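You operate a simulated robot arm through the tools that you are given. There is no shell and no other tool. Be economical: measure what you need, move in short steps, check, and stop when the job is done.

Carry out the task below with a simulated two-armed robot. There is one attempt and no reset: what you move stays moved.

Task
Open the foam drawer, fetch the grey foam block from the inside of the foam drawer and set it on the bench top beside the cradle, then shut the drawer. Fetch the wire coil from the top of the grey mat and set it on the top of the window bench. Any order will do.

It is judged by the outcome, as a careful person would: the job done as asked, and still so three seconds after it is handed in. It fails if anything else is knocked over, pushed out of place, dropped, spilled or broken.

Robot
Two 6-joint arms with fingered hands on one trunk, on a base that drives. Base frame: it is fixed to the floor where the robot stands at the start and does not move with it; the origin is under the middle of the robot, x ahead of it, y to its left, z up. Lengths are in m, angles in rad, forces in N, time in s.
The left shoulder is at the start at [0.05, 0.17, 1.06], the right one opposite. With the tool pointing down near the work surface each hand reaches from about 0.44 to 0.74 m from the robot's upright axis, wherever it stands, measured 20 degrees to its own side. Places, roughly: bench top beside the cradle (24x12 cm) [-1.24, 4.3, 0.8]; foam drawer [0.8, 0, 0.7]; grey foam block (5x5x3 cm) [0.8, 0, 0.7]; top of the window bench [-2.5, -3.1, 0.8]; wire coil [-0.5, -2.25, 0.75]. Payload 3.5 kg a hand.
The tool frame of a hand sits at the grasp point between the pads (the TCP): z along the fingers, y along the line on which they close. The tips reach 0.026 m beyond it. The gripper opens to 0.132 m. The gripper's body begins 0.073 m behind the TCP. The gripper is a hand of 3 fingers: y runs from the thumb to the fingers, the wrist lies at [0, 0, -0.234] in the tool frame.
Orientation is that of the tool frame in the base frame, as a unit quaternion [w, x, y, z]. With the fingers straight down and closing along the base's y, the tool's x points along the base's -x, its y along +y and its z along -z.

Tools
- The arms move only by the tool step_arm. It takes "left_motion", "right_motion" or both (then of equal length, played together; a hand with none holds still); each is a list of rows, each a list of 2 entries, a list of its own where there are three numbers: the shift along the tool's x, y, z in units of 300 mm (1.0 is 300 mm), then the turn, a rotation vector about the tool's x, y, z in units of 120 degrees (1.0 is 120 degrees). In form: [[[tx, ty, tz], [rx, ry, rz]], ...]. A call has 1 to 8 rows; each row is the pose to reach, as a shift and turn from the pose commanded when the call began, along the tool's axes at that moment. A call with a number of a shift or a turn outside -1 to 1 is refused whole. Rows are played at 5 a second. More than 0.05 m and 0.15 rad between two rows, and nothing of the call is played. Where a pose cannot be reached the arm comes as near as it can. A force on the tool above 40 N (or 10 N above the force at the start of the call, whichever is more), or a blocked arm, ends the call early, and 0.2 s more pass. In this call time passes only in rows, and 0.2 s behind the last. The reply holds the time, the measured pose of the TCP, the force on the tool along the base axes, the opening and the grip force, in the units named above and with some noise, with the torque about the TCP (base axes, N m) and any sound that the robot's microphone picked up.
- Cameras (640 x 400 px; columns grow to the right, rows downward): "scene" is now at [0.0285, -0.0175, 1.6378]; the picture's right is [-0.23, -0.97, 0.00], its down [-0.81, 0.19, -0.56] and it looks along [0.54, -0.13, -0.83] (base axes); focal length 273 px, centre (320, 200). "left" rides on the left gripper at [-0.062, 0.003, -0.092] in its tool frame; the picture's right is [-0.05, -1.00, 0.00], its down [0.83, -0.04, -0.56] and it looks along [0.55, -0.03, 0.83] (tool axes); focal length 230 px, centre (320, 200). "right" rides on the right gripper at [0.062, 0.003, -0.092] in its tool frame; the picture's right is [-0.05, 1.00, 0.00], its down [-0.83, -0.04, -0.56] and it looks along [-0.55, -0.03, 0.83] (tool axes); focal length 230 px, centre (320, 200). There is no depth. A picture from a camera that has moved, and an enlarged one, comes with that camera's place and axes in the base frame and with its lens.
- get_image(camera): a new picture of that camera. No time passes.
- move_column(by): slides the trunk up (or, below 0, down) by that many m; the arms and the scene camera ride with it, the base frame stays. It gives what a move gives, with no picture.
- steer(legs): drives the robot by 1 to 6 legs, each [ahead, left, turn to the left] in m, m and rad, along the robot's own axes; the way and the turn of a leg run together, so that a leg with both is an arc; at most 1.5 m and 3.142 rad a leg. The arms and the cameras ride along, it lands a little off, and it stops where it bumps. It gives what a move gives.
- finger_targets(finger1, finger2, thumb_bend, hand): sets how far each is bent, from 0 (flat) to 1 (curled in); at 0.3 the hand is open as for a grip, at 0.7 the pads meet at the TCP. One left out holds its place. A second passes; each finger stops where it meets its share of the squeeze, and holds until it gets a number again. It is the only way to open and close the hand. It gives what a move gives, with no picture; readings hold the bend of each and the force on the fingers (four entries, about 0 where the hand has none), thumb and palm.
- aim_head(pan, tilt): turns the head with the scene camera to pan (to the left, within 1.501 rad either way) and tilt (down, from -0.506 to 1.204), counted from straight ahead of the robot. It gives what a move gives.
- zoom(camera, box): a new picture of the part [left, top, right, bottom] of that camera's present view, enlarged. No time passes.
- sign_off(): hands the job in; it is judged then, once.

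Work in short steps. Places have to be worked out from the pictures, the camera data and where the tool is seen: move nearer, look again, correct. Check each grasp and each placing, and mend what went wrong. You have 165 turns and 118 pictures in all, those below and enlarged ones among them. Open the grippers and draw the arms clear of the work before you hand the job in, unless the task says otherwise; then end with one line.

The tools are called after "Emit:" as a command line: name --argument value ..., lists and objects as JSON in quotes. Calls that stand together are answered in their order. step_arm: Moves the arms, as the interface text tells. Its arguments: {"type":"object","properties":{"left_motion":{"type":"array"},"right_motion":{"type":"array"}},"required":[]} The other tools are called the same way: move_column (by) slides the trunk up or down; finger_targets (finger1, finger2, thumb_bend, hand) moves the fingers one by one; steer (legs) drives the base; aim_head (pan, tilt) turns the head that bears the scene camera; get_image (camera) takes a picture; zoom (camera, box) takes an enlarged picture of a part of a camera's view; sign_off () hands the job in.

At the start:

```text
time_s: 0.0
left_ee_pos: [0.6254, 0.24, 0.9379]
left_tool_rot: [0.0, 0.0, 1.0, 0.001]
left_force: [-0.7, 0.2, -1.5]
left_moment: [-0.02, 0.01, 0.0]
left_finger_gap: 0.1319
left_finger_force: 0.0
left_shape: jaw
left_bend: [0.3, 0.3, 0.3]
left_finger forces: [0.0, 0.0, 0.1, 0.1, 0.0, 0.0]
right_ee_pos: [0.5856, -0.3226, 0.9182]
right_tool_rot: [0.001, 0.0, 1.0, 0.0]
right_force: [-0.2, 0.0, 0.1]
right_moment: [-0.02, 0.01, 0.0]
right_finger_gap: 0.1321
right_finger_force: 0.1
right_shape: jaw
right_bend: [0.3, 0.3, 0.3]
right_finger forces: [0.0, 0.1, 0.0, 0.1, 0.2, 0.0]
trunk travel left (down, up): [-0.675, 0.035]
robot x, y, heading: [0.0003, -0.0003, 0.002]
head pan, tilt: [-0.232, 0.981]
```

scene: 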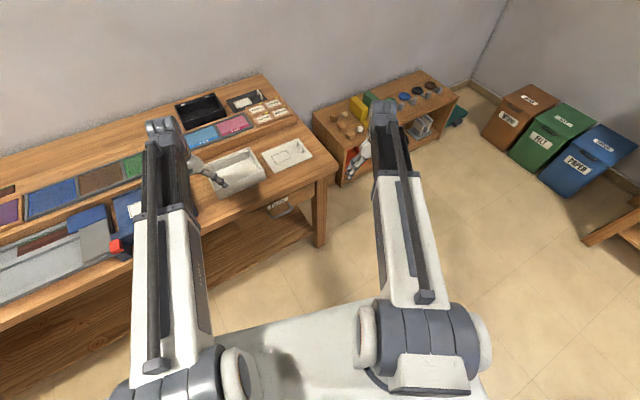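
right: 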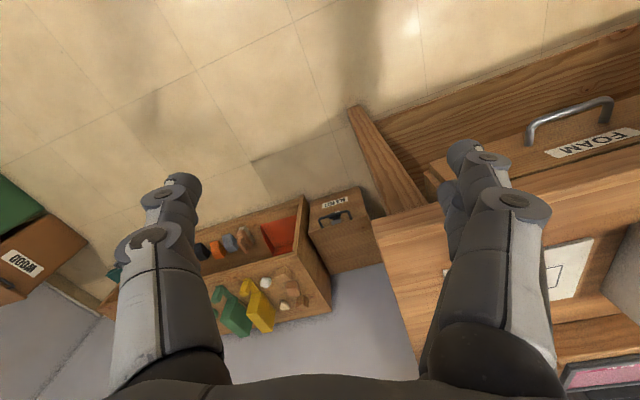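
left: 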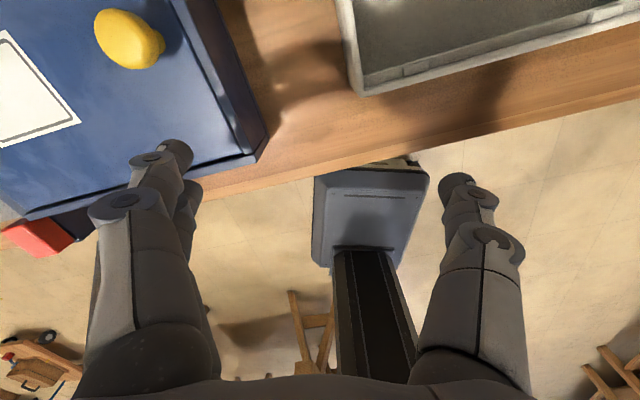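

I'll start by looking at the drawer region and the bench from the scene camera.

Emit:
aim_head --pan 0.0 --tilt 0.9

Emit:
get_image --camera "scene"

Emit:
zoom --camera "right" --box '[400, 60, 640, 210]'

```text
time_s: 0.8
left_ee_pos: [0.6249, 0.2402, 0.9376]
left_tool_rot: [0.0, 0.0, 1.0, 0.0]
left_force: [-0.9, -0.2, 0.5]
left_moment: [0.0, 0.02, -0.01]
left_finger_gap: 0.1317
left_finger_force: 0.0
left_shape: jaw
left_bend: [0.3, 0.3, 0.3]
left_finger forces: [0.0, 0.1, 0.0, 0.0, 0.0, 0.0]
right_ee_pos: [0.5864, -0.3232, 0.9171]
right_tool_rot: [0.001, 0.0, 1.0, 0.0]
right_force: [0.4, 0.3, 0.3]
right_moment: [0.01, 0.02, 0.02]
right_finger_gap: 0.1319
right_finger_force: 0.1
right_shape: jaw
right_bend: [0.3, 0.3, 0.3]
right_finger forces: [0.1, 0.0, 0.0, 0.0, 0.0, 0.0]
trunk travel left (down, up): [-0.675, 0.035]
robot x, y, heading: [-0.0028, 0.0038, -0.003]
head pan, tilt: [0.0, 0.901]
```

```text
114 pictures are left
camera scene: at [0.0351, -0.0013, 1.6437], right [0.0, -1.0, 0.0], down [-0.78, 0.0, -0.62], along [0.62, 0.0, -0.78], focal length 273 px, centre (320, 200)
```

scene: 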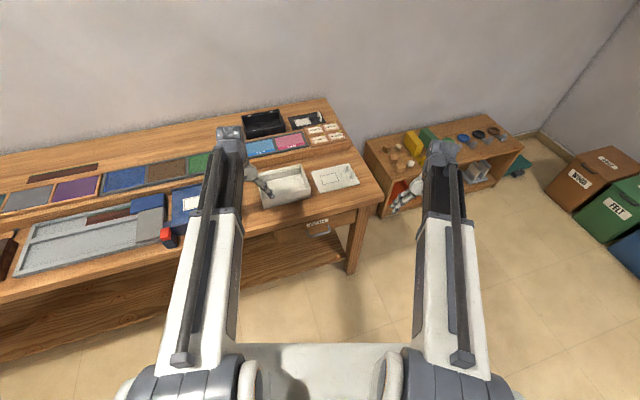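

```text
2.67 times, centred on (520, 135) of right
camera zoom: at [0.5253, -0.3207, 1.0102], right [0.05, 1.0, 0.0], down [0.83, -0.04, 0.56], along [0.55, -0.03, -0.83], focal length 614 px, centre (-213, 373)
```

zoom: 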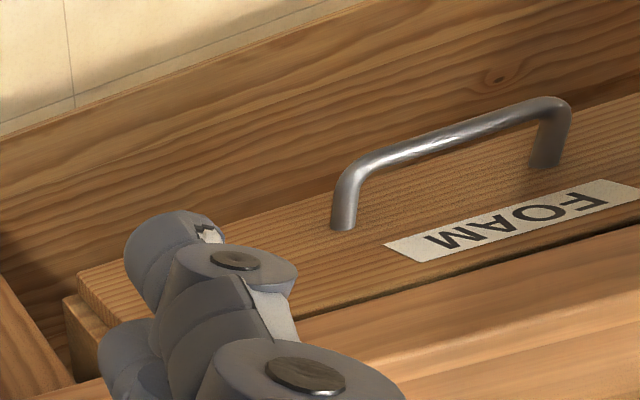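

The bench appears rotated about 0.3 rad relative to me. Before backing up I'll look left and right for obstacles.

Emit:
aim_head --pan 1.5 --tilt 0.45

Emit:
get_image --camera "scene"

Emit:
aim_head --pan -1.5 --tilt 0.45

Emit:
get_image --camera "scene"

```text
time_s: 2.4
left_ee_pos: [0.6254, 0.2404, 0.9372]
left_tool_rot: [0.001, 0.001, 1.0, 0.0]
left_force: [0.4, -0.6, 0.0]
left_moment: [0.05, 0.01, -0.04]
left_finger_gap: 0.132
left_finger_force: 0.1
left_shape: jaw
left_bend: [0.3, 0.3, 0.3]
left_finger forces: [0.0, 0.0, 0.0, 0.1, 0.1, 0.1]
right_ee_pos: [0.5862, -0.3239, 0.9185]
right_tool_rot: [0.0, 0.0, 1.0, 0.0]
right_force: [-0.6, 0.0, 0.2]
right_moment: [0.03, -0.03, 0.03]
right_finger_gap: 0.1317
right_finger_force: 0.0
right_shape: jaw
right_bend: [0.3, 0.3, 0.3]
right_finger forces: [0.0, 0.0, 0.1, 0.0, 0.0, 0.0]
trunk travel left (down, up): [-0.675, 0.035]
robot x, y, heading: [0.0009, 0.0001, -0.002]
head pan, tilt: [1.499, 0.45]
```

```text
112 pictures are left
camera scene: at [-0.0338, 0.0905, 1.682], right [1.0, -0.07, 0.0], down [-0.03, -0.43, -0.9], along [0.06, 0.9, -0.44], focal length 273 px, centre (320, 200)
```

scene: 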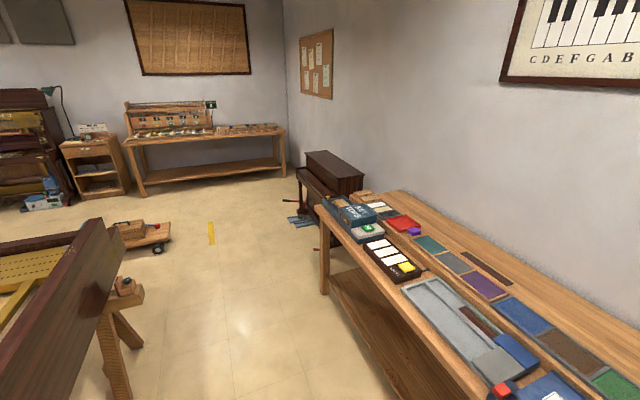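

```text
time_s: 5.0
left_ee_pos: [0.6252, 0.2404, 0.9359]
left_tool_rot: [0.001, -0.001, 1.0, 0.0]
left_force: [0.5, 0.1, -0.7]
left_moment: [0.01, -0.01, 0.04]
left_finger_gap: 0.1321
left_finger_force: 0.1
left_shape: jaw
left_bend: [0.3, 0.3, 0.3]
left_finger forces: [0.1, 0.0, 0.0, 0.1, 0.0, 0.0]
right_ee_pos: [0.5854, -0.3242, 0.9179]
right_tool_rot: [0.0, 0.0, 1.0, 0.0]
right_force: [-0.9, 0.3, -0.1]
right_moment: [0.0, 0.03, -0.01]
right_finger_gap: 0.1318
right_finger_force: 0.0
right_shape: jaw
right_bend: [0.3, 0.3, 0.3]
right_finger forces: [0.0, 0.1, 0.0, 0.0, 0.0, 0.1]
trunk travel left (down, up): [-0.675, 0.035]
robot x, y, heading: [-0.0017, -0.0006, -0.003]
head pan, tilt: [-1.499, 0.45]
```

```text
111 pictures are left
camera scene: at [-0.0338, -0.0929, 1.682], right [-1.0, -0.07, 0.0], down [-0.03, 0.43, -0.9], along [0.06, -0.9, -0.44], focal length 273 px, centre (320, 200)
```

scene: 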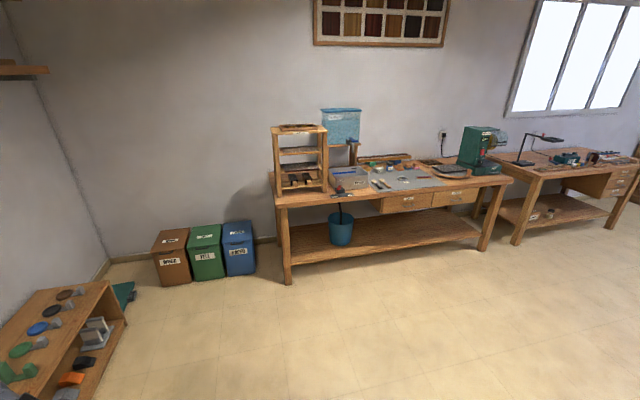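

The room is mapped roughly. I'll back off 0.3 m and turn left 0.3 rad to square up with the bench front, then look at the drawer.

Emit:
steer --legs '[[-0.3, 0, 0], [0, 0, 0.3]]'

Emit:
aim_head --pan -0.25 --tilt 0.85

Emit:
get_image --camera "scene"

Emit:
get_image --camera "right"

```text
time_s: 8.0
left_ee_pos: [0.2158, 0.4179, 0.9366]
left_tool_rot: [0.0, -0.154, 0.988, 0.0]
left_force: [0.0, 0.2, -0.3]
left_moment: [-0.01, -0.01, 0.03]
left_finger_gap: 0.1317
left_finger_force: 0.0
left_shape: jaw
left_bend: [0.3, 0.3, 0.3]
left_finger forces: [0.1, 0.1, 0.0, 0.0, 0.1, 0.0]
right_ee_pos: [0.3489, -0.1304, 0.9172]
right_tool_rot: [0.0, -0.153, 0.988, 0.001]
right_force: [0.2, -0.2, 0.6]
right_moment: [0.0, -0.01, -0.03]
right_finger_gap: 0.1321
right_finger_force: 0.0
right_shape: jaw
right_bend: [0.3, 0.3, 0.3]
right_finger forces: [0.1, 0.0, 0.1, 0.0, 0.1, 0.0]
trunk travel left (down, up): [-0.675, 0.035]
robot x, y, heading: [-0.3059, -0.0019, 0.307]
head pan, tilt: [-1.499, 0.45]
```

```text
time_s: 9.4
left_ee_pos: [0.2151, 0.4171, 0.9371]
left_tool_rot: [0.0, -0.154, 0.988, 0.0]
left_force: [0.3, 1.2, -0.2]
left_moment: [0.02, 0.02, -0.02]
left_finger_gap: 0.132
left_finger_force: 0.0
left_shape: jaw
left_bend: [0.3, 0.3, 0.3]
left_finger forces: [0.0, 0.0, 0.1, 0.0, 0.0, 0.0]
right_ee_pos: [0.3493, -0.1313, 0.9182]
right_tool_rot: [0.0, -0.153, 0.988, 0.0]
right_force: [0.0, 0.0, -1.4]
right_moment: [0.02, -0.03, 0.0]
right_finger_gap: 0.132
right_finger_force: 0.2
right_shape: jaw
right_bend: [0.3, 0.3, 0.3]
right_finger forces: [0.0, 0.0, 0.0, 0.0, 0.0, 0.1]
trunk travel left (down, up): [-0.675, 0.035]
robot x, y, heading: [-0.3079, -0.0003, 0.311]
head pan, tilt: [-0.25, 0.85]
```

```text
110 pictures are left
camera scene: at [-0.268, -0.0098, 1.6476], right [0.06, -1.0, 0.0], down [-0.75, -0.04, -0.66], along [0.66, 0.04, -0.75], focal length 273 px, centre (320, 200)
```

scene: 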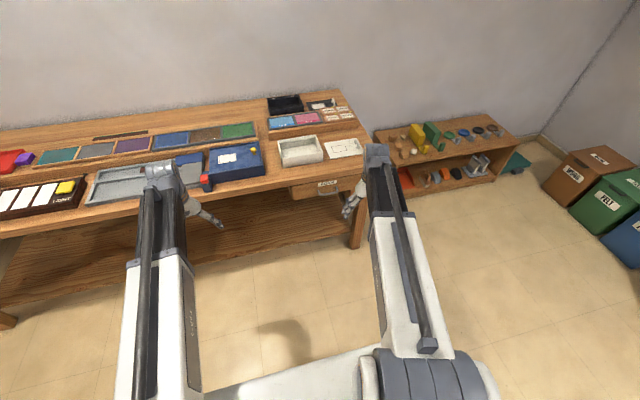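

```text
109 pictures are left
camera right: at [0.2904, -0.147, 1.0102], right [-0.25, 0.97, 0.0], down [0.8, 0.21, 0.56], along [0.54, 0.14, -0.83], focal length 230 px, centre (320, 200)
```

right: 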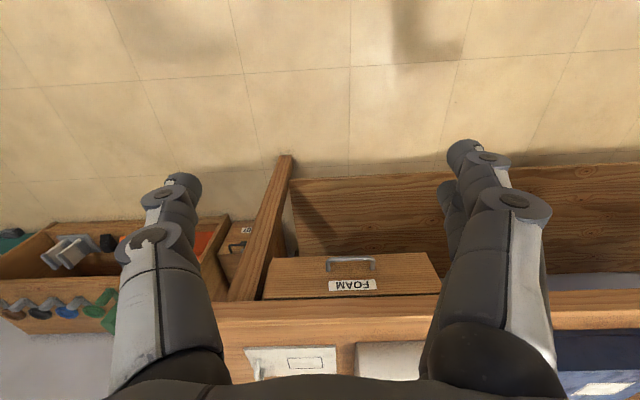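

Triangulated handle centre ≈ (0.62, 0.01, 0.69), bar about 10 cm long, bench yaw ≈ 0.33. I'll turn the right hand to point forward (pitch), still well clear of the bench.

Emit:
step_arm --right_motion '[[[0, 0, 0], [0, -0.07, 0]], [[0, 0, 0], [0, -0.14, 0]], [[0, 0, 0], [0, -0.21, 0]], [[0, 0, 0], [0, -0.28, 0]], [[0, 0, 0], [0, -0.35, 0]], [[0, 0, 0], [0, -0.42, 0]], [[0, 0, 0], [0, -0.49, 0]], [[0, 0, 0], [0, -0.56, 0]]]'

```text
time_s: 11.2
left_ee_pos: [0.215, 0.4172, 0.937]
left_tool_rot: [-0.001, -0.153, 0.988, 0.0]
left_force: [0.1, -0.1, 0.0]
left_moment: [0.0, 0.02, -0.02]
left_finger_gap: 0.1319
left_finger_force: 0.1
left_shape: jaw
left_bend: [0.3, 0.3, 0.3]
left_finger forces: [0.0, 0.0, 0.0, 0.1, 0.0, 0.0]
right_ee_pos: [0.3892, -0.1243, 0.9431]
right_tool_rot: [0.531, -0.125, 0.834, 0.083]
right_force: [-0.5, -0.4, 0.1]
right_moment: [0.01, -0.03, -0.01]
right_finger_gap: 0.1321
right_finger_force: 0.1
right_shape: jaw
right_bend: [0.3, 0.3, 0.3]
right_finger forces: [0.0, 0.0, 0.0, 0.0, 0.0, 0.0]
right hand out of reach, approached as far as the arm can: row 5, 6, 7, 8
trunk travel left (down, up): [-0.675, 0.035]
robot x, y, heading: [-0.3099, -0.0018, 0.311]
head pan, tilt: [-0.25, 0.85]
```

Pitched by about 1.12 rad before hitting the reach limit. Now I'll lower the column so the shoulder is nearer the handle height, then roll.

Emit:
move_column --by -0.25

Emit:
step_arm --right_motion '[[[0, 0, 0], [0, 0, 0.07]], [[0, 0, 0], [0, 0, 0.14]], [[0, 0, 0], [0, 0, 0.21]], [[0, 0, 0], [0, 0, 0.28]], [[0, 0, 0], [0, 0, 0.35]], [[0, 0, 0], [0, 0, 0.42]], [[0, 0, 0], [0, 0, 0.49]], [[0, 0, 0], [0, 0, 0.56]]]'

```text
time_s: 13.8
left_ee_pos: [0.2154, 0.4181, 0.6877]
left_tool_rot: [0.0, -0.154, 0.988, 0.0]
left_force: [0.2, -0.4, 0.0]
left_moment: [-0.02, 0.04, 0.0]
left_finger_gap: 0.1319
left_finger_force: 0.0
left_shape: jaw
left_bend: [0.3, 0.3, 0.3]
left_finger forces: [0.0, 0.0, 0.1, 0.0, 0.1, 0.0]
right_ee_pos: [0.3897, -0.1225, 0.6931]
right_tool_rot: [0.532, -0.125, 0.833, 0.084]
right_force: [0.3, -0.7, -0.7]
right_moment: [0.01, 0.0, 0.02]
right_finger_gap: 0.132
right_finger_force: 0.1
right_shape: jaw
right_bend: [0.3, 0.3, 0.3]
right_finger forces: [0.0, 0.0, 0.1, 0.0, 0.0, 0.0]
trunk travel left (down, up): [-0.425, 0.285]
robot x, y, heading: [-0.3051, -0.0033, 0.307]
head pan, tilt: [-0.25, 0.85]
```

```text
time_s: 15.6
left_ee_pos: [0.2154, 0.4181, 0.6866]
left_tool_rot: [0.0, -0.153, 0.988, 0.0]
left_force: [0.3, -0.7, 0.2]
left_moment: [0.02, 0.01, 0.06]
left_finger_gap: 0.1318
left_finger_force: 0.0
left_shape: jaw
left_bend: [0.3, 0.3, 0.3]
left_finger forces: [0.0, 0.0, 0.0, 0.0, 0.0, 0.0]
right_ee_pos: [0.3892, -0.124, 0.6932]
right_tool_rot: [0.396, 0.359, 0.763, 0.364]
right_force: [0.2, 0.2, 1.5]
right_moment: [-0.01, -0.03, 0.02]
right_finger_gap: 0.1318
right_finger_force: 0.0
right_shape: jaw
right_bend: [0.3, 0.3, 0.3]
right_finger forces: [0.1, 0.0, 0.1, 0.1, 0.0, 0.0]
trunk travel left (down, up): [-0.425, 0.285]
robot x, y, heading: [-0.3082, 0.0, 0.307]
head pan, tilt: [-0.25, 0.85]
```

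Roll works. Finish the roll to 90° and look from the hand camera.

Emit:
step_arm --right_motion '[[[0, 0, 0], [0, 0, 0.065]], [[0, 0, 0], [0, 0, 0.13]], [[0, 0, 0], [0, 0, 0.19]]]'

Emit:
get_image --camera "right"

Emit:
get_image --camera "scene"

```text
time_s: 16.4
left_ee_pos: [0.215, 0.4173, 0.6871]
left_tool_rot: [0.0, -0.154, 0.988, 0.001]
left_force: [0.1, 0.3, 0.0]
left_moment: [0.04, -0.02, 0.04]
left_finger_gap: 0.1319
left_finger_force: 0.0
left_shape: jaw
left_bend: [0.3, 0.3, 0.3]
left_finger forces: [0.1, 0.1, 0.0, 0.1, 0.0, 0.0]
right_ee_pos: [0.3908, -0.1248, 0.6926]
right_tool_rot: [0.316, 0.502, 0.677, 0.436]
right_force: [0.2, 0.0, 0.5]
right_moment: [-0.01, 0.02, 0.02]
right_finger_gap: 0.1321
right_finger_force: 0.0
right_shape: jaw
right_bend: [0.3, 0.3, 0.3]
right_finger forces: [0.0, 0.0, 0.0, 0.0, 0.0, 0.1]
trunk travel left (down, up): [-0.425, 0.285]
robot x, y, heading: [-0.3082, -0.0038, 0.308]
head pan, tilt: [-0.25, 0.85]
```

```text
108 pictures are left
camera right: at [0.2936, -0.0895, 0.7356], right [0.42, 0.07, 0.91], down [-0.25, -0.95, 0.19], along [0.87, -0.31, -0.38], focal length 230 px, centre (320, 200)
```

right: 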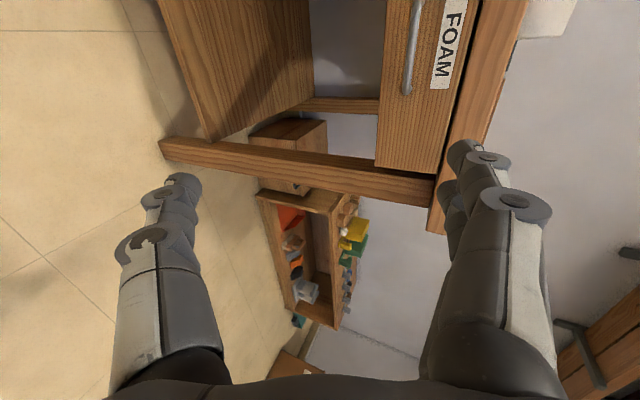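

```text
107 pictures are left
camera scene: at [-0.268, -0.0098, 1.3976], right [0.06, -1.0, 0.0], down [-0.75, -0.04, -0.66], along [0.66, 0.04, -0.75], focal length 273 px, centre (320, 200)
```

scene: 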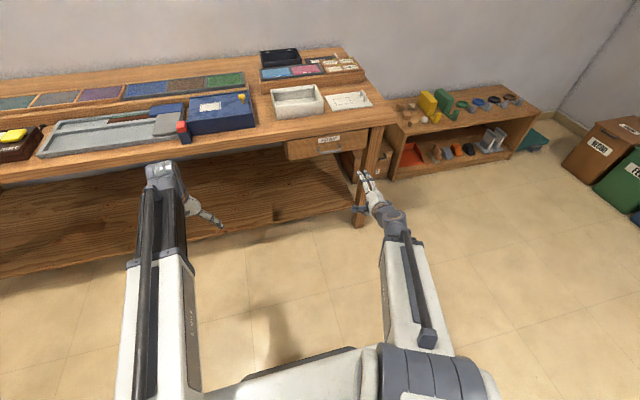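

The handle's near end re-triangulates to (0.63, −0.042, 0.699), which agrees. I'll partly close the fingers, drive 0.1 m ahead, and then level and align the right hand.

Emit:
finger_targets --hand "right" --finger1 0.45 --finger2 0.45 --thumb_bend 0.45

Emit:
steer --legs '[[0.1, 0, 0]]'

Emit:
step_arm --right_motion '[[[0.047, 0.017, 0.038], [-0.05, 0, 0]], [[0.094, 0.034, 0.076], [-0.1, 0, 0]], [[0.14, 0.051, 0.113], [-0.15, 0, 0]], [[0.187, 0.068, 0.151], [-0.2, 0, 0]]]'

Emit:
get_image --camera "right"

```text
time_s: 17.4
left_ee_pos: [0.2144, 0.4174, 0.6868]
left_tool_rot: [-0.001, -0.154, 0.988, 0.0]
left_force: [-0.7, 0.8, -0.2]
left_moment: [-0.01, 0.02, 0.0]
left_finger_gap: 0.1318
left_finger_force: 0.0
left_shape: jaw
left_bend: [0.3, 0.3, 0.3]
left_finger forces: [0.0, 0.0, 0.0, 0.0, 0.0, 0.0]
right_ee_pos: [0.3893, -0.1236, 0.6925]
right_tool_rot: [0.316, 0.501, 0.678, 0.435]
right_force: [0.8, 0.6, -0.1]
right_moment: [0.02, -0.02, 0.01]
right_finger_gap: 0.0853
right_finger_force: 0.1
right_shape: fingers
right_bend: [0.45, 0.45, 0.45]
right_finger forces: [0.0, 0.0, 0.1, 0.0, 0.1, 0.1]
trunk travel left (down, up): [-0.425, 0.285]
robot x, y, heading: [-0.3094, -0.0043, 0.312]
head pan, tilt: [-0.25, 0.85]
```

```text
time_s: 18.6
left_ee_pos: [0.3107, 0.4487, 0.6866]
left_tool_rot: [0.001, -0.154, 0.988, -0.001]
left_force: [0.7, 0.3, 0.3]
left_moment: [0.03, -0.03, 0.01]
left_finger_gap: 0.132
left_finger_force: 0.0
left_shape: jaw
left_bend: [0.3, 0.3, 0.3]
left_finger forces: [0.0, 0.0, 0.0, 0.0, 0.0, 0.0]
right_ee_pos: [0.4868, -0.0911, 0.6928]
right_tool_rot: [0.316, 0.5, 0.679, 0.435]
right_force: [0.5, 0.3, 0.0]
right_moment: [-0.02, -0.02, -0.03]
right_finger_gap: 0.0852
right_finger_force: 0.0
right_shape: fingers
right_bend: [0.45, 0.45, 0.45]
right_finger forces: [0.1, 0.0, 0.1, 0.0, 0.0, 0.0]
trunk travel left (down, up): [-0.425, 0.285]
robot x, y, heading: [-0.2098, 0.0257, 0.31]
head pan, tilt: [-0.25, 0.85]
```

```text
time_s: 19.6
left_ee_pos: [0.3103, 0.45, 0.6863]
left_tool_rot: [0.0, -0.155, 0.988, -0.001]
left_force: [-0.2, 0.5, -0.7]
left_moment: [-0.05, -0.01, -0.03]
left_finger_gap: 0.132
left_finger_force: 0.0
left_shape: jaw
left_bend: [0.3, 0.3, 0.3]
left_finger forces: [0.0, 0.1, 0.0, 0.0, 0.0, 0.0]
right_ee_pos: [0.5172, -0.0239, 0.693]
right_tool_rot: [0.413, 0.423, 0.573, 0.567]
right_force: [0.2, 0.3, -0.3]
right_moment: [0.0, 0.0, 0.01]
right_finger_gap: 0.0852
right_finger_force: 0.1
right_shape: fingers
right_bend: [0.45, 0.45, 0.45]
right_finger forces: [0.0, 0.1, 0.1, 0.1, 0.0, 0.0]
trunk travel left (down, up): [-0.425, 0.285]
robot x, y, heading: [-0.2109, 0.0326, 0.31]
head pan, tilt: [-0.25, 0.85]
```

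```text
106 pictures are left
camera right: at [0.4112, 0.0081, 0.6978], right [0.03, -0.05, 1.0], down [-0.28, -0.96, -0.04], along [0.96, -0.28, -0.04], focal length 230 px, centre (320, 200)
```

right: 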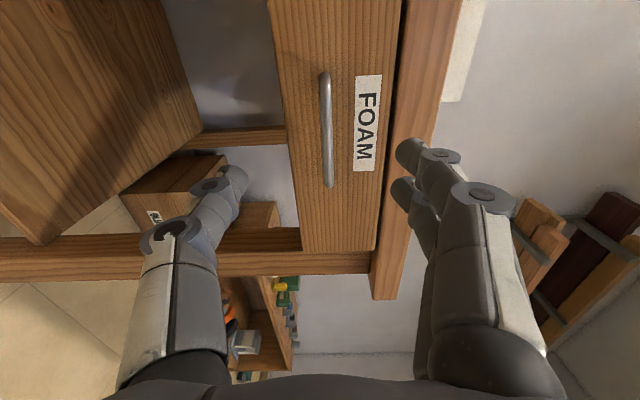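

Hand is level and aligned: the bar centre is at (0.615, 0.005, 0.698), straight ahead by about 10 cm. I'll narrow the fingers and advance 9 cm.

Emit:
finger_targets --hand "right" --finger1 0.54 --finger2 0.54 --thumb_bend 0.54

Emit:
step_arm --right_motion '[[[0, 0.015, 0.1], [0, 0, 0]], [[0, 0.015, 0.2], [0, 0, 0]], [[0, 0.015, 0.3], [0, 0, 0]]]'

Emit:
get_image --camera "right"

```text
time_s: 20.6
left_ee_pos: [0.3102, 0.4498, 0.687]
left_tool_rot: [0.0, -0.155, 0.988, 0.001]
left_force: [0.7, -0.4, -0.5]
left_moment: [-0.01, 0.02, -0.01]
left_finger_gap: 0.1316
left_finger_force: 0.1
left_shape: jaw
left_bend: [0.3, 0.3, 0.3]
left_finger forces: [0.0, 0.0, 0.0, 0.1, 0.1, 0.1]
right_ee_pos: [0.5174, -0.0223, 0.6935]
right_tool_rot: [0.413, 0.424, 0.573, 0.568]
right_force: [0.5, 0.3, 0.0]
right_moment: [0.0, -0.01, 0.02]
right_finger_gap: 0.0551
right_finger_force: 0.1
right_shape: fingers
right_bend: [0.54, 0.54, 0.54]
right_finger forces: [0.0, 0.0, 0.1, 0.1, 0.0, 0.0]
trunk travel left (down, up): [-0.425, 0.285]
robot x, y, heading: [-0.2118, 0.0302, 0.313]
head pan, tilt: [-0.25, 0.85]
```

```text
time_s: 21.4
left_ee_pos: [0.3099, 0.4501, 0.6874]
left_tool_rot: [0.0, -0.155, 0.988, -0.001]
left_force: [-0.1, 1.3, 0.9]
left_moment: [0.01, 0.02, 0.0]
left_finger_gap: 0.1319
left_finger_force: 0.0
left_shape: jaw
left_bend: [0.3, 0.3, 0.3]
left_finger forces: [0.0, 0.0, 0.0, 0.0, 0.0, 0.1]
right_ee_pos: [0.6038, 0.0055, 0.6974]
right_tool_rot: [0.413, 0.424, 0.573, 0.566]
right_force: [0.1, 0.3, -0.6]
right_moment: [-0.01, 0.03, 0.04]
right_finger_gap: 0.0549
right_finger_force: 0.2
right_shape: fingers
right_bend: [0.54, 0.54, 0.54]
right_finger forces: [0.1, 0.0, 0.0, 0.0, 0.0, 0.0]
trunk travel left (down, up): [-0.425, 0.285]
robot x, y, heading: [-0.2122, 0.0298, 0.314]
head pan, tilt: [-0.25, 0.85]
```

```text
105 pictures are left
camera right: at [0.4979, 0.0363, 0.7021], right [0.03, -0.05, 1.0], down [-0.28, -0.96, -0.04], along [0.96, -0.28, -0.05], focal length 230 px, centre (320, 200)
```

right: 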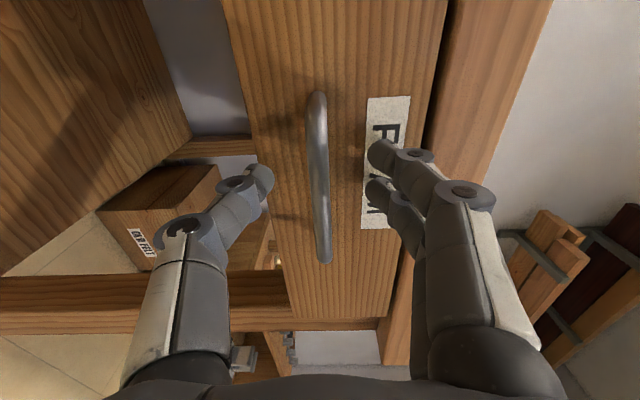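

The bar is between thumb and fingers. I'll close on it.

Emit:
finger_targets --hand "right" --finger1 0.78 --finger2 0.78 --thumb_bend 0.78

Emit:
get_image --camera "right"

```text
time_s: 22.4
left_ee_pos: [0.3099, 0.4498, 0.6873]
left_tool_rot: [0.0, -0.155, 0.988, 0.001]
left_force: [-0.3, -0.1, 0.0]
left_moment: [0.05, 0.01, 0.02]
left_finger_gap: 0.1316
left_finger_force: 0.0
left_shape: jaw
left_bend: [0.3, 0.3, 0.3]
left_finger forces: [0.1, 0.0, 0.0, 0.0, 0.0, 0.1]
right_ee_pos: [0.6039, 0.0047, 0.6962]
right_tool_rot: [0.413, 0.424, 0.572, 0.567]
right_force: [1.4, 1.6, 0.4]
right_moment: [0.01, 0.0, 0.01]
right_finger_gap: 0.0
right_finger_force: 0.0
right_shape: fingers
right_bend: [0.76, 0.76, 0.74]
right_finger forces: [0.0, 0.0, 0.0, 0.0, 0.0, 0.1]
trunk travel left (down, up): [-0.425, 0.285]
robot x, y, heading: [-0.2091, 0.029, 0.309]
head pan, tilt: [-0.25, 0.85]
```

```text
104 pictures are left
camera right: at [0.4976, 0.0362, 0.7021], right [0.03, -0.05, 1.0], down [-0.28, -0.96, -0.04], along [0.96, -0.28, -0.05], focal length 230 px, centre (320, 200)
```

right: 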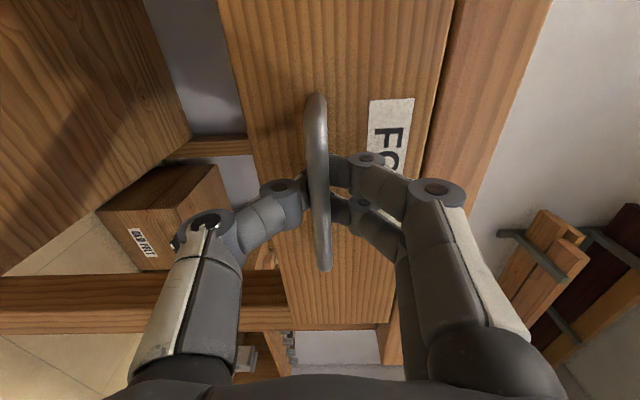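

The fingers have closed in a ring behind the bar, hooking it. I'll pull back 6 cm with the arm and check.

Emit:
step_arm --right_motion '[[[0, 0, -0.05], [0, 0, 0]], [[0, 0, -0.1], [0, 0, 0]], [[0, 0, -0.15], [0, 0, 0]], [[0, 0, -0.2], [0, 0, 0]]]'

Emit:
get_image --camera "right"

```text
time_s: 23.4
left_ee_pos: [0.3096, 0.4496, 0.6873]
left_tool_rot: [-0.001, -0.154, 0.988, -0.001]
left_force: [-0.1, 0.1, -0.8]
left_moment: [0.02, -0.04, -0.02]
left_finger_gap: 0.1319
left_finger_force: 0.0
left_shape: jaw
left_bend: [0.3, 0.3, 0.3]
left_finger forces: [0.0, 0.0, 0.1, 0.1, 0.1, 0.1]
right_ee_pos: [0.5448, -0.0119, 0.6974]
right_tool_rot: [0.413, 0.424, 0.573, 0.567]
right_force: [0.4, -0.2, 0.3]
right_moment: [0.03, -0.01, -0.03]
right_finger_gap: 0.0001
right_finger_force: 0.0
right_shape: fingers
right_bend: [0.76, 0.76, 0.74]
right_finger forces: [0.1, 0.0, 0.1, 0.1, 0.0, 0.0]
trunk travel left (down, up): [-0.425, 0.285]
robot x, y, heading: [-0.2129, 0.0294, 0.315]
head pan, tilt: [-0.25, 0.85]
```

```text
103 pictures are left
camera right: at [0.4403, 0.0185, 0.7026], right [0.03, -0.05, 1.0], down [-0.28, -0.96, -0.04], along [0.96, -0.28, -0.05], focal length 230 px, centre (320, 200)
```

right: 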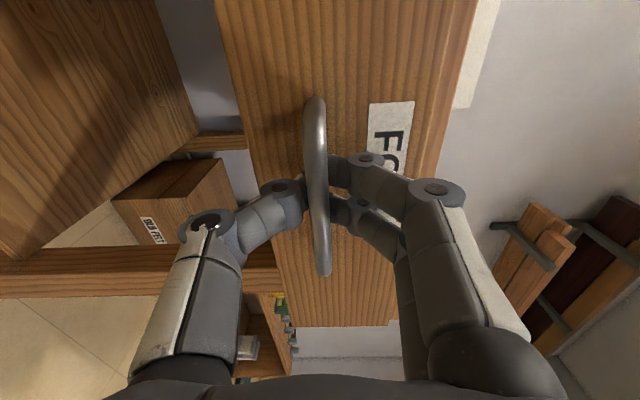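

Drawer is opening smoothly. I'll drive back 0.14 m to open further.

Emit:
steer --legs '[[-0.14, 0, 0]]'

Emit:
get_image --camera "scene"

```text
time_s: 24.7
left_ee_pos: [0.1742, 0.4076, 0.6866]
left_tool_rot: [0.0, -0.156, 0.988, 0.0]
left_force: [-0.5, -0.1, 0.4]
left_moment: [0.02, 0.03, 0.02]
left_finger_gap: 0.1319
left_finger_force: 0.1
left_shape: jaw
left_bend: [0.3, 0.3, 0.3]
left_finger forces: [0.0, 0.0, 0.0, 0.0, 0.0, 0.0]
right_ee_pos: [0.4119, -0.0558, 0.6977]
right_tool_rot: [0.414, 0.423, 0.574, 0.567]
right_force: [0.7, -1.0, -0.1]
right_moment: [0.0, 0.0, -0.03]
right_finger_gap: 0.0002
right_finger_force: 0.0
right_shape: fingers
right_bend: [0.76, 0.76, 0.74]
right_finger forces: [0.0, 0.1, 0.1, 0.1, 0.0, 0.1]
trunk travel left (down, up): [-0.425, 0.285]
robot x, y, heading: [-0.347, -0.0167, 0.312]
head pan, tilt: [-0.25, 0.85]
```

```text
102 pictures are left
camera scene: at [-0.3064, -0.0222, 1.3976], right [0.06, -1.0, 0.0], down [-0.75, -0.05, -0.66], along [0.66, 0.04, -0.75], focal length 273 px, centre (320, 200)
```

scene: 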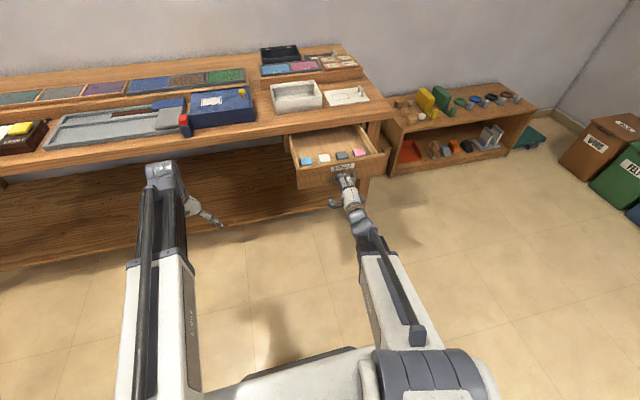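

The drawer is open with several foam blocks near its front. Zooming in to identify the grey one.

Emit:
zoom --camera "scene" --box '[270, 110, 410, 200]'

```text
4.44 times, centred on (340, 155) of scene
camera zoom: at [-0.3064, -0.0222, 1.3976], right [0.06, -1.0, 0.0], down [-0.75, -0.05, -0.66], along [0.66, 0.04, -0.75], focal length 1214 px, centre (231, 400)
```

zoom: 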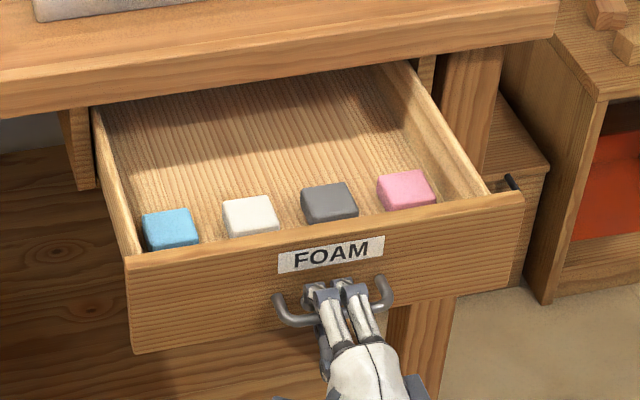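

Grey is second from the right. Release the handle and back off, then raise the column.

Emit:
finger_targets --hand "right" --finger1 0.5 --finger2 0.5 --thumb_bend 0.5

Emit:
steer --legs '[[-0.15, 0, 0]]'

Emit:
move_column --by 0.25

Emit:
step_arm --right_motion '[[[0, 0, 0], [0.07, 0, 0]], [[0, 0, 0], [0.14, 0, 0]], [[0, 0, 0], [0.21, 0, 0]], [[0, 0, 0], [0.28, 0, 0]], [[0, 0, 0], [0.35, 0, 0]], [[0, 0, 0], [0.42, 0, 0]], [[0, 0, 0], [0.49, 0, 0]], [[0, 0, 0], [0.56, 0, 0]]]'

```text
time_s: 25.7
left_ee_pos: [0.1755, 0.407, 0.6868]
left_tool_rot: [0.0, -0.156, 0.988, 0.0]
left_force: [-0.2, -0.3, 0.1]
left_moment: [0.01, 0.02, 0.02]
left_finger_gap: 0.1318
left_finger_force: 0.1
left_shape: jaw
left_bend: [0.3, 0.3, 0.3]
left_finger forces: [0.1, 0.0, 0.0, 0.1, 0.1, 0.0]
right_ee_pos: [0.411, -0.0555, 0.6972]
right_tool_rot: [0.413, 0.423, 0.573, 0.567]
right_force: [-0.1, -0.3, 0.6]
right_moment: [0.02, -0.01, 0.0]
right_finger_gap: 0.0672
right_finger_force: 0.1
right_shape: fingers
right_bend: [0.5, 0.5, 0.5]
right_finger forces: [0.0, 0.0, 0.1, 0.0, 0.1, 0.1]
trunk travel left (down, up): [-0.425, 0.285]
robot x, y, heading: [-0.3493, -0.0136, 0.314]
head pan, tilt: [-0.25, 0.85]
```

```text
time_s: 26.6
left_ee_pos: [0.1645, 0.4001, 0.6887]
left_tool_rot: [0.0, -0.154, 0.988, -0.001]
left_force: [-0.7, 0.1, -0.2]
left_moment: [0.0, 0.0, -0.02]
left_finger_gap: 0.1316
left_finger_force: 0.0
left_shape: jaw
left_bend: [0.3, 0.3, 0.3]
left_finger forces: [0.0, 0.0, 0.0, 0.0, 0.0, 0.1]
right_ee_pos: [0.3989, -0.0629, 0.6982]
right_tool_rot: [0.415, 0.424, 0.572, 0.567]
right_force: [0.3, -0.4, -1.0]
right_moment: [0.03, 0.05, 0.0]
right_finger_gap: 0.0671
right_finger_force: 0.0
right_shape: fingers
right_bend: [0.5, 0.5, 0.5]
right_finger forces: [0.0, 0.1, 0.0, 0.0, 0.0, 0.0]
trunk travel left (down, up): [-0.425, 0.285]
robot x, y, heading: [-0.3567, -0.0186, 0.31]
head pan, tilt: [-0.25, 0.85]
stopped in leg 1: the robot was blocked; the commanded pose is now the measured one
```

```text
time_s: 27.7
left_ee_pos: [0.1668, 0.4, 0.7716]
left_tool_rot: [-0.001, -0.153, 0.988, 0.001]
left_force: [-0.3, 0.0, 0.3]
left_moment: [0.02, -0.01, 0.03]
left_finger_gap: 0.1318
left_finger_force: 0.1
left_shape: jaw
left_bend: [0.3, 0.3, 0.3]
left_finger forces: [0.0, 0.0, 0.0, 0.1, 0.0, 0.0]
right_ee_pos: [0.4004, -0.0639, 0.7681]
right_tool_rot: [0.408, 0.432, 0.58, 0.558]
right_force: [-0.2, 0.4, -32.1]
right_moment: [-0.06, 0.36, 0.02]
right_finger_gap: 0.1091
right_finger_force: 14.3
right_shape: fingers
right_bend: [0.5, 0.5, 0.36]
right_finger forces: [0.1, 0.2, 0.0, 0.0, 28.4, 0.1]
trunk travel left (down, up): [-0.51, 0.2]
robot x, y, heading: [-0.3572, -0.017, 0.31]
head pan, tilt: [-0.25, 0.85]
stopped: the force on the tool passed its limit at 45 N (the readings are from after the stop); the commanded pose is now the measured one
```

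```text
time_s: 29.5
left_ee_pos: [0.1641, 0.4015, 0.7721]
left_tool_rot: [-0.001, -0.154, 0.988, 0.0]
left_force: [0.4, -0.3, -0.8]
left_moment: [-0.04, 0.0, 0.0]
left_finger_gap: 0.1319
left_finger_force: 0.1
left_shape: jaw
left_bend: [0.3, 0.3, 0.3]
left_finger forces: [0.0, 0.1, 0.0, 0.0, 0.0, 0.1]
right_ee_pos: [0.3987, -0.0626, 0.7751]
right_tool_rot: [0.105, 0.584, 0.791, 0.148]
right_force: [0.5, -0.4, 0.3]
right_moment: [0.02, -0.02, 0.02]
right_finger_gap: 0.0682
right_finger_force: 0.0
right_shape: fingers
right_bend: [0.5, 0.5, 0.5]
right_finger forces: [0.1, 0.0, 0.1, 0.0, 0.0, 0.0]
trunk travel left (down, up): [-0.51, 0.2]
robot x, y, heading: [-0.3584, -0.0168, 0.312]
head pan, tilt: [-0.25, 0.85]
```

The retreat was blocked and the lift loaded the thumb under the bar. I should not have chained those; let me see the present state.

Emit:
get_image --camera "scene"

Emit:
get_image --camera "right"

```text
100 pictures are left
camera scene: at [-0.3178, -0.0269, 1.4824], right [0.06, -1.0, 0.0], down [-0.75, -0.04, -0.66], along [0.66, 0.04, -0.75], focal length 273 px, centre (320, 200)
```

scene: 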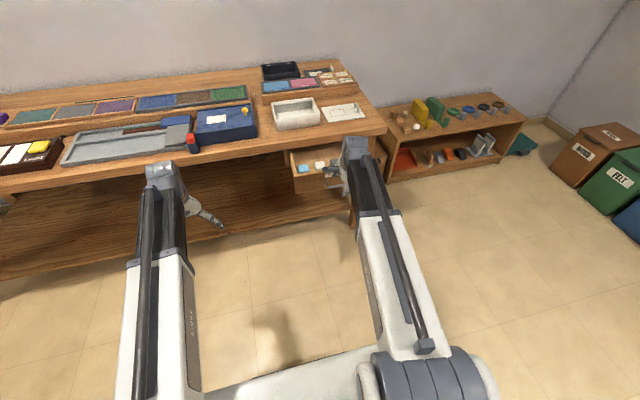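

```text
99 pictures are left
camera right: at [0.3535, -0.0134, 0.8633], right [0.91, 0.22, 0.36], down [0.02, -0.87, 0.5], along [0.42, -0.45, -0.79], focal length 230 px, centre (320, 200)
```

right: 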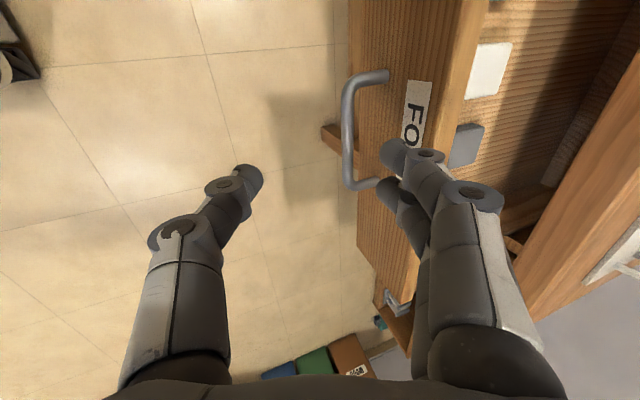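

The hand is now above the bar and clear of it. Lift straight up 0.15 m only.

Emit:
move_column --by 0.18

Emit:
get_image --camera "right"

```text
time_s: 31.5
left_ee_pos: [0.1643, 0.4009, 0.9515]
left_tool_rot: [-0.001, -0.153, 0.988, 0.0]
left_force: [0.4, 0.8, -0.2]
left_moment: [0.01, -0.01, 0.03]
left_finger_gap: 0.132
left_finger_force: 0.0
left_shape: jaw
left_bend: [0.3, 0.3, 0.3]
left_finger forces: [0.1, 0.0, 0.1, 0.1, 0.0, 0.0]
right_ee_pos: [0.3994, -0.062, 0.9555]
right_tool_rot: [0.106, 0.584, 0.791, 0.148]
right_force: [-0.3, -0.1, 0.7]
right_moment: [0.0, 0.0, 0.03]
right_finger_gap: 0.0678
right_finger_force: 0.1
right_shape: fingers
right_bend: [0.5, 0.5, 0.5]
right_finger forces: [0.0, 0.0, 0.0, 0.1, 0.1, 0.0]
trunk travel left (down, up): [-0.69, 0.02]
robot x, y, heading: [-0.3574, -0.0187, 0.304]
head pan, tilt: [-0.25, 0.85]
```

```text
98 pictures are left
camera right: at [0.3533, -0.0134, 1.0432], right [0.91, 0.22, 0.36], down [0.02, -0.87, 0.5], along [0.42, -0.45, -0.79], focal length 230 px, centre (320, 200)
```

right: 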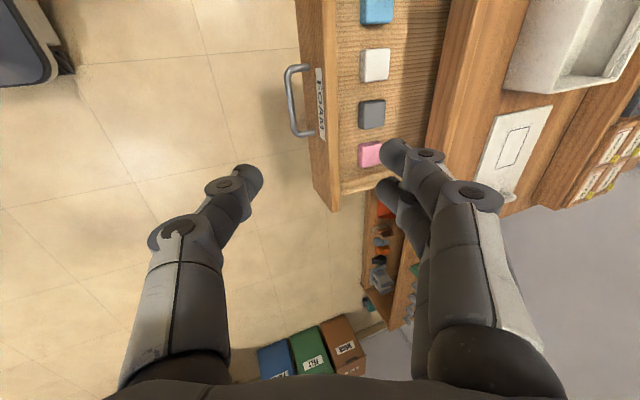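

Blocks visible; grey estimated near (0.60, −0.045). I'll straighten the hand to point down with the fingers closing front-to-back.

Emit:
step_arm --right_motion '[[[0, 0, 0], [0.06, 0, 0]], [[0, 0, 0], [0.12, 0, 0]], [[0, 0, 0], [0.174, 0, 0]]]'

Emit:
steer --legs '[[0.2, 0, 0]]'

Emit:
get_image --camera "right"

```text
time_s: 32.3
left_ee_pos: [0.166, 0.4009, 0.9514]
left_tool_rot: [0.0, -0.153, 0.988, 0.0]
left_force: [0.8, 0.4, 0.3]
left_moment: [-0.02, -0.01, 0.02]
left_finger_gap: 0.1321
left_finger_force: 0.1
left_shape: jaw
left_bend: [0.3, 0.3, 0.3]
left_finger forces: [0.0, 0.0, 0.0, 0.0, 0.0, 0.1]
right_ee_pos: [0.3988, -0.0628, 0.9558]
right_tool_rot: [-0.002, 0.595, 0.804, 0.001]
right_force: [0.0, -0.6, -0.8]
right_moment: [-0.02, 0.0, 0.01]
right_finger_gap: 0.068
right_finger_force: 0.0
right_shape: fingers
right_bend: [0.5, 0.5, 0.5]
right_finger forces: [0.0, 0.1, 0.0, 0.1, 0.0, 0.0]
trunk travel left (down, up): [-0.69, 0.02]
robot x, y, heading: [-0.3558, -0.0214, 0.311]
head pan, tilt: [-0.25, 0.85]
```

```text
time_s: 33.9
left_ee_pos: [0.3545, 0.4624, 0.9515]
left_tool_rot: [0.0, -0.155, 0.988, 0.001]
left_force: [-0.6, 0.6, 0.7]
left_moment: [0.03, -0.02, 0.01]
left_finger_gap: 0.1319
left_finger_force: 0.0
left_shape: jaw
left_bend: [0.3, 0.3, 0.3]
left_finger forces: [0.0, 0.0, 0.0, 0.0, 0.0, 0.0]
right_ee_pos: [0.5883, 0.0008, 0.955]
right_tool_rot: [-0.002, 0.593, 0.805, 0.002]
right_force: [0.7, -0.8, 0.3]
right_moment: [0.01, 0.04, -0.02]
right_finger_gap: 0.0681
right_finger_force: 0.1
right_shape: fingers
right_bend: [0.5, 0.5, 0.5]
right_finger forces: [0.0, 0.0, 0.0, 0.0, 0.1, 0.0]
trunk travel left (down, up): [-0.69, 0.02]
robot x, y, heading: [-0.1677, 0.0403, 0.309]
head pan, tilt: [-0.25, 0.85]
```

```text
97 pictures are left
camera right: at [0.5751, 0.0588, 1.048], right [0.97, 0.25, 0.0], down [0.2, -0.81, 0.55], along [0.14, -0.53, -0.84], focal length 230 px, centre (320, 200)
```

right: 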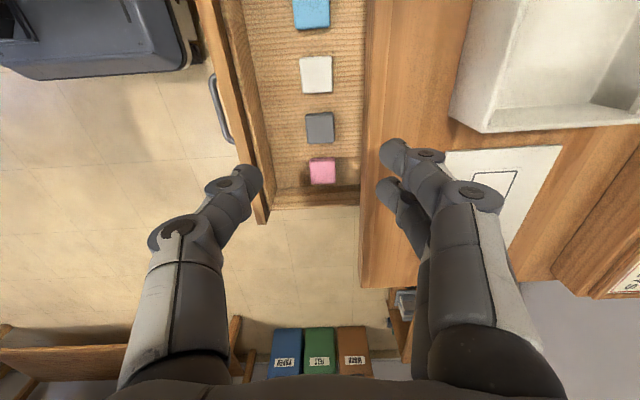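

Grey block top centre triangulates to (0.603, −0.042, 0.681), neighbours 7.4 cm away on either side. The bench edge is too near for a front-back grip, so I'll grip sideways: rotate the hand back 90°.

Emit:
step_arm --right_motion '[[[0, 0, 0], [0, 0, -0.07]], [[0, 0, 0], [0, 0, -0.14]], [[0, 0, 0], [0, 0, -0.21]], [[0, 0, 0], [0, 0, -0.28]], [[0, 0, 0], [0, 0, -0.35]], [[0, 0, 0], [0, 0, -0.42]], [[0, 0, 0], [0, 0, -0.49]], [[0, 0, 0], [0, 0, -0.56]]]'

Emit:
step_arm --right_motion '[[[0, 0, 0], [0, 0, -0.06]], [[0, 0, 0], [0, 0, -0.12]], [[0, 0, 0], [0, 0, -0.18]]]'

Emit:
steer --legs '[[0.09, -0.03, 0.02]]'

Emit:
get_image --camera "right"

```text
time_s: 35.7
left_ee_pos: [0.3537, 0.4628, 0.9518]
left_tool_rot: [0.0, -0.155, 0.988, 0.0]
left_force: [0.3, -0.2, 0.4]
left_moment: [-0.03, -0.01, 0.0]
left_finger_gap: 0.1318
left_finger_force: 0.1
left_shape: jaw
left_bend: [0.3, 0.3, 0.3]
left_finger forces: [0.1, 0.0, 0.1, 0.1, 0.0, 0.0]
right_ee_pos: [0.589, 0.0003, 0.9559]
right_tool_rot: [0.0, 0.047, 0.999, 0.003]
right_force: [1.3, -0.6, -0.9]
right_moment: [0.04, 0.0, 0.0]
right_finger_gap: 0.0678
right_finger_force: 0.0
right_shape: fingers
right_bend: [0.5, 0.5, 0.5]
right_finger forces: [0.0, 0.0, 0.0, 0.0, 0.1, 0.1]
trunk travel left (down, up): [-0.69, 0.02]
robot x, y, heading: [-0.1713, 0.0401, 0.31]
head pan, tilt: [-0.25, 0.85]
```

```text
time_s: 36.5
left_ee_pos: [0.3537, 0.4607, 0.9517]
left_tool_rot: [0.0, -0.154, 0.988, 0.0]
left_force: [-0.4, 0.3, 0.8]
left_moment: [-0.01, 0.01, 0.0]
left_finger_gap: 0.1317
left_finger_force: 0.0
left_shape: jaw
left_bend: [0.3, 0.3, 0.3]
left_finger forces: [0.0, 0.1, 0.1, 0.0, 0.1, 0.1]
right_ee_pos: [0.5894, 0.0002, 0.9564]
right_tool_rot: [0.001, -0.139, 0.99, 0.004]
right_force: [0.4, -0.2, -0.1]
right_moment: [-0.02, 0.01, 0.0]
right_finger_gap: 0.0678
right_finger_force: 0.1
right_shape: fingers
right_bend: [0.5, 0.5, 0.5]
right_finger forces: [0.0, 0.0, 0.0, 0.0, 0.0, 0.0]
trunk travel left (down, up): [-0.69, 0.02]
robot x, y, heading: [-0.1694, 0.0457, 0.312]
head pan, tilt: [-0.25, 0.85]
```

```text
time_s: 37.6
left_ee_pos: [0.443, 0.4728, 0.9514]
left_tool_rot: [-0.001, -0.164, 0.986, 0.0]
left_force: [1.0, -0.2, -0.9]
left_moment: [-0.02, 0.0, 0.02]
left_finger_gap: 0.1315
left_finger_force: 0.0
left_shape: jaw
left_bend: [0.3, 0.3, 0.3]
left_finger forces: [0.0, 0.0, 0.0, 0.1, 0.0, 0.1]
right_ee_pos: [0.6857, 0.014, 0.9544]
right_tool_rot: [0.0, -0.148, 0.989, 0.004]
right_force: [1.1, -0.5, 0.0]
right_moment: [0.03, 0.06, 0.0]
right_finger_gap: 0.0681
right_finger_force: 0.1
right_shape: fingers
right_bend: [0.5, 0.5, 0.5]
right_finger forces: [0.0, 0.0, 0.1, 0.0, 0.0, 0.0]
trunk travel left (down, up): [-0.69, 0.02]
robot x, y, heading: [-0.0715, 0.0452, 0.33]
head pan, tilt: [-0.25, 0.85]
```

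```text
96 pictures are left
camera right: at [0.6275, -0.0017, 1.047], right [-0.24, 0.97, 0.01], down [0.81, 0.2, 0.56], along [0.54, 0.14, -0.83], focal length 230 px, centre (320, 200)
```

right: 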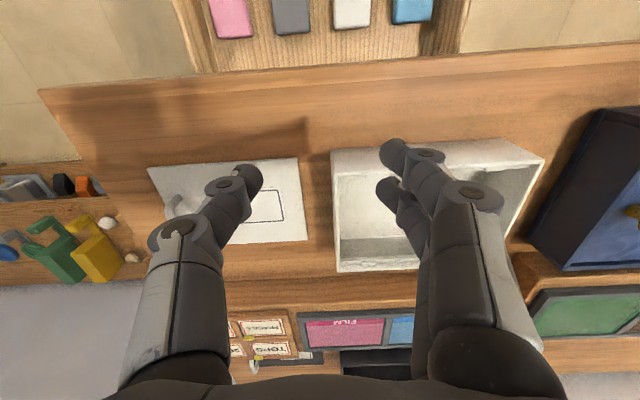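

Move the TCP over the grey block (stay high), fix yaw, and check.

Emit:
step_arm --right_motion '[[[0.107, -0.032, 0], [0, 0, -0.005]], [[0.213, -0.065, 0], [0, 0, -0.01]], [[0.319, -0.097, 0], [0, 0, -0.015]]]'

Emit:
get_image --camera "right"

```text
time_s: 38.4
left_ee_pos: [0.4426, 0.4728, 0.9538]
left_tool_rot: [0.0, -0.164, 0.986, 0.0]
left_force: [0.0, -0.2, 0.0]
left_moment: [-0.02, 0.0, -0.01]
left_finger_gap: 0.132
left_finger_force: 0.0
left_shape: jaw
left_bend: [0.3, 0.3, 0.3]
left_finger forces: [0.0, 0.1, 0.1, 0.0, 0.0, 0.1]
right_ee_pos: [0.6009, -0.0439, 0.9542]
right_tool_rot: [0.0, -0.164, 0.986, 0.004]
right_force: [-0.1, -0.2, 0.1]
right_moment: [0.01, -0.01, 0.0]
right_finger_gap: 0.0679
right_finger_force: 0.0
right_shape: fingers
right_bend: [0.5, 0.5, 0.5]
right_finger forces: [0.1, 0.1, 0.0, 0.0, 0.1, 0.0]
trunk travel left (down, up): [-0.69, 0.02]
robot x, y, heading: [-0.0748, 0.0441, 0.33]
head pan, tilt: [-0.25, 0.85]
```

```text
95 pictures are left
camera right: at [0.5425, -0.0615, 1.0469], right [-0.27, 0.96, 0.01], down [0.8, 0.22, 0.56], along [0.53, 0.16, -0.83], focal length 230 px, centre (320, 200)
```

right: 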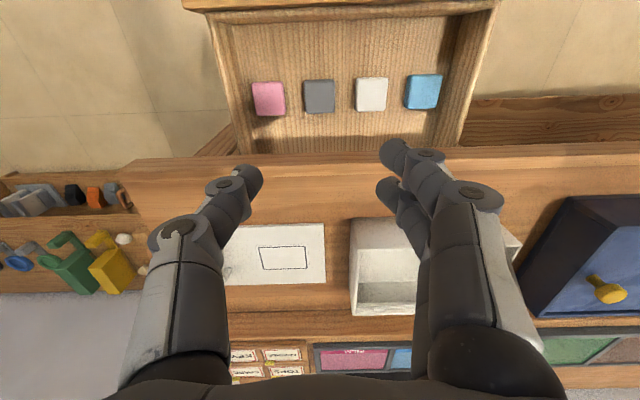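

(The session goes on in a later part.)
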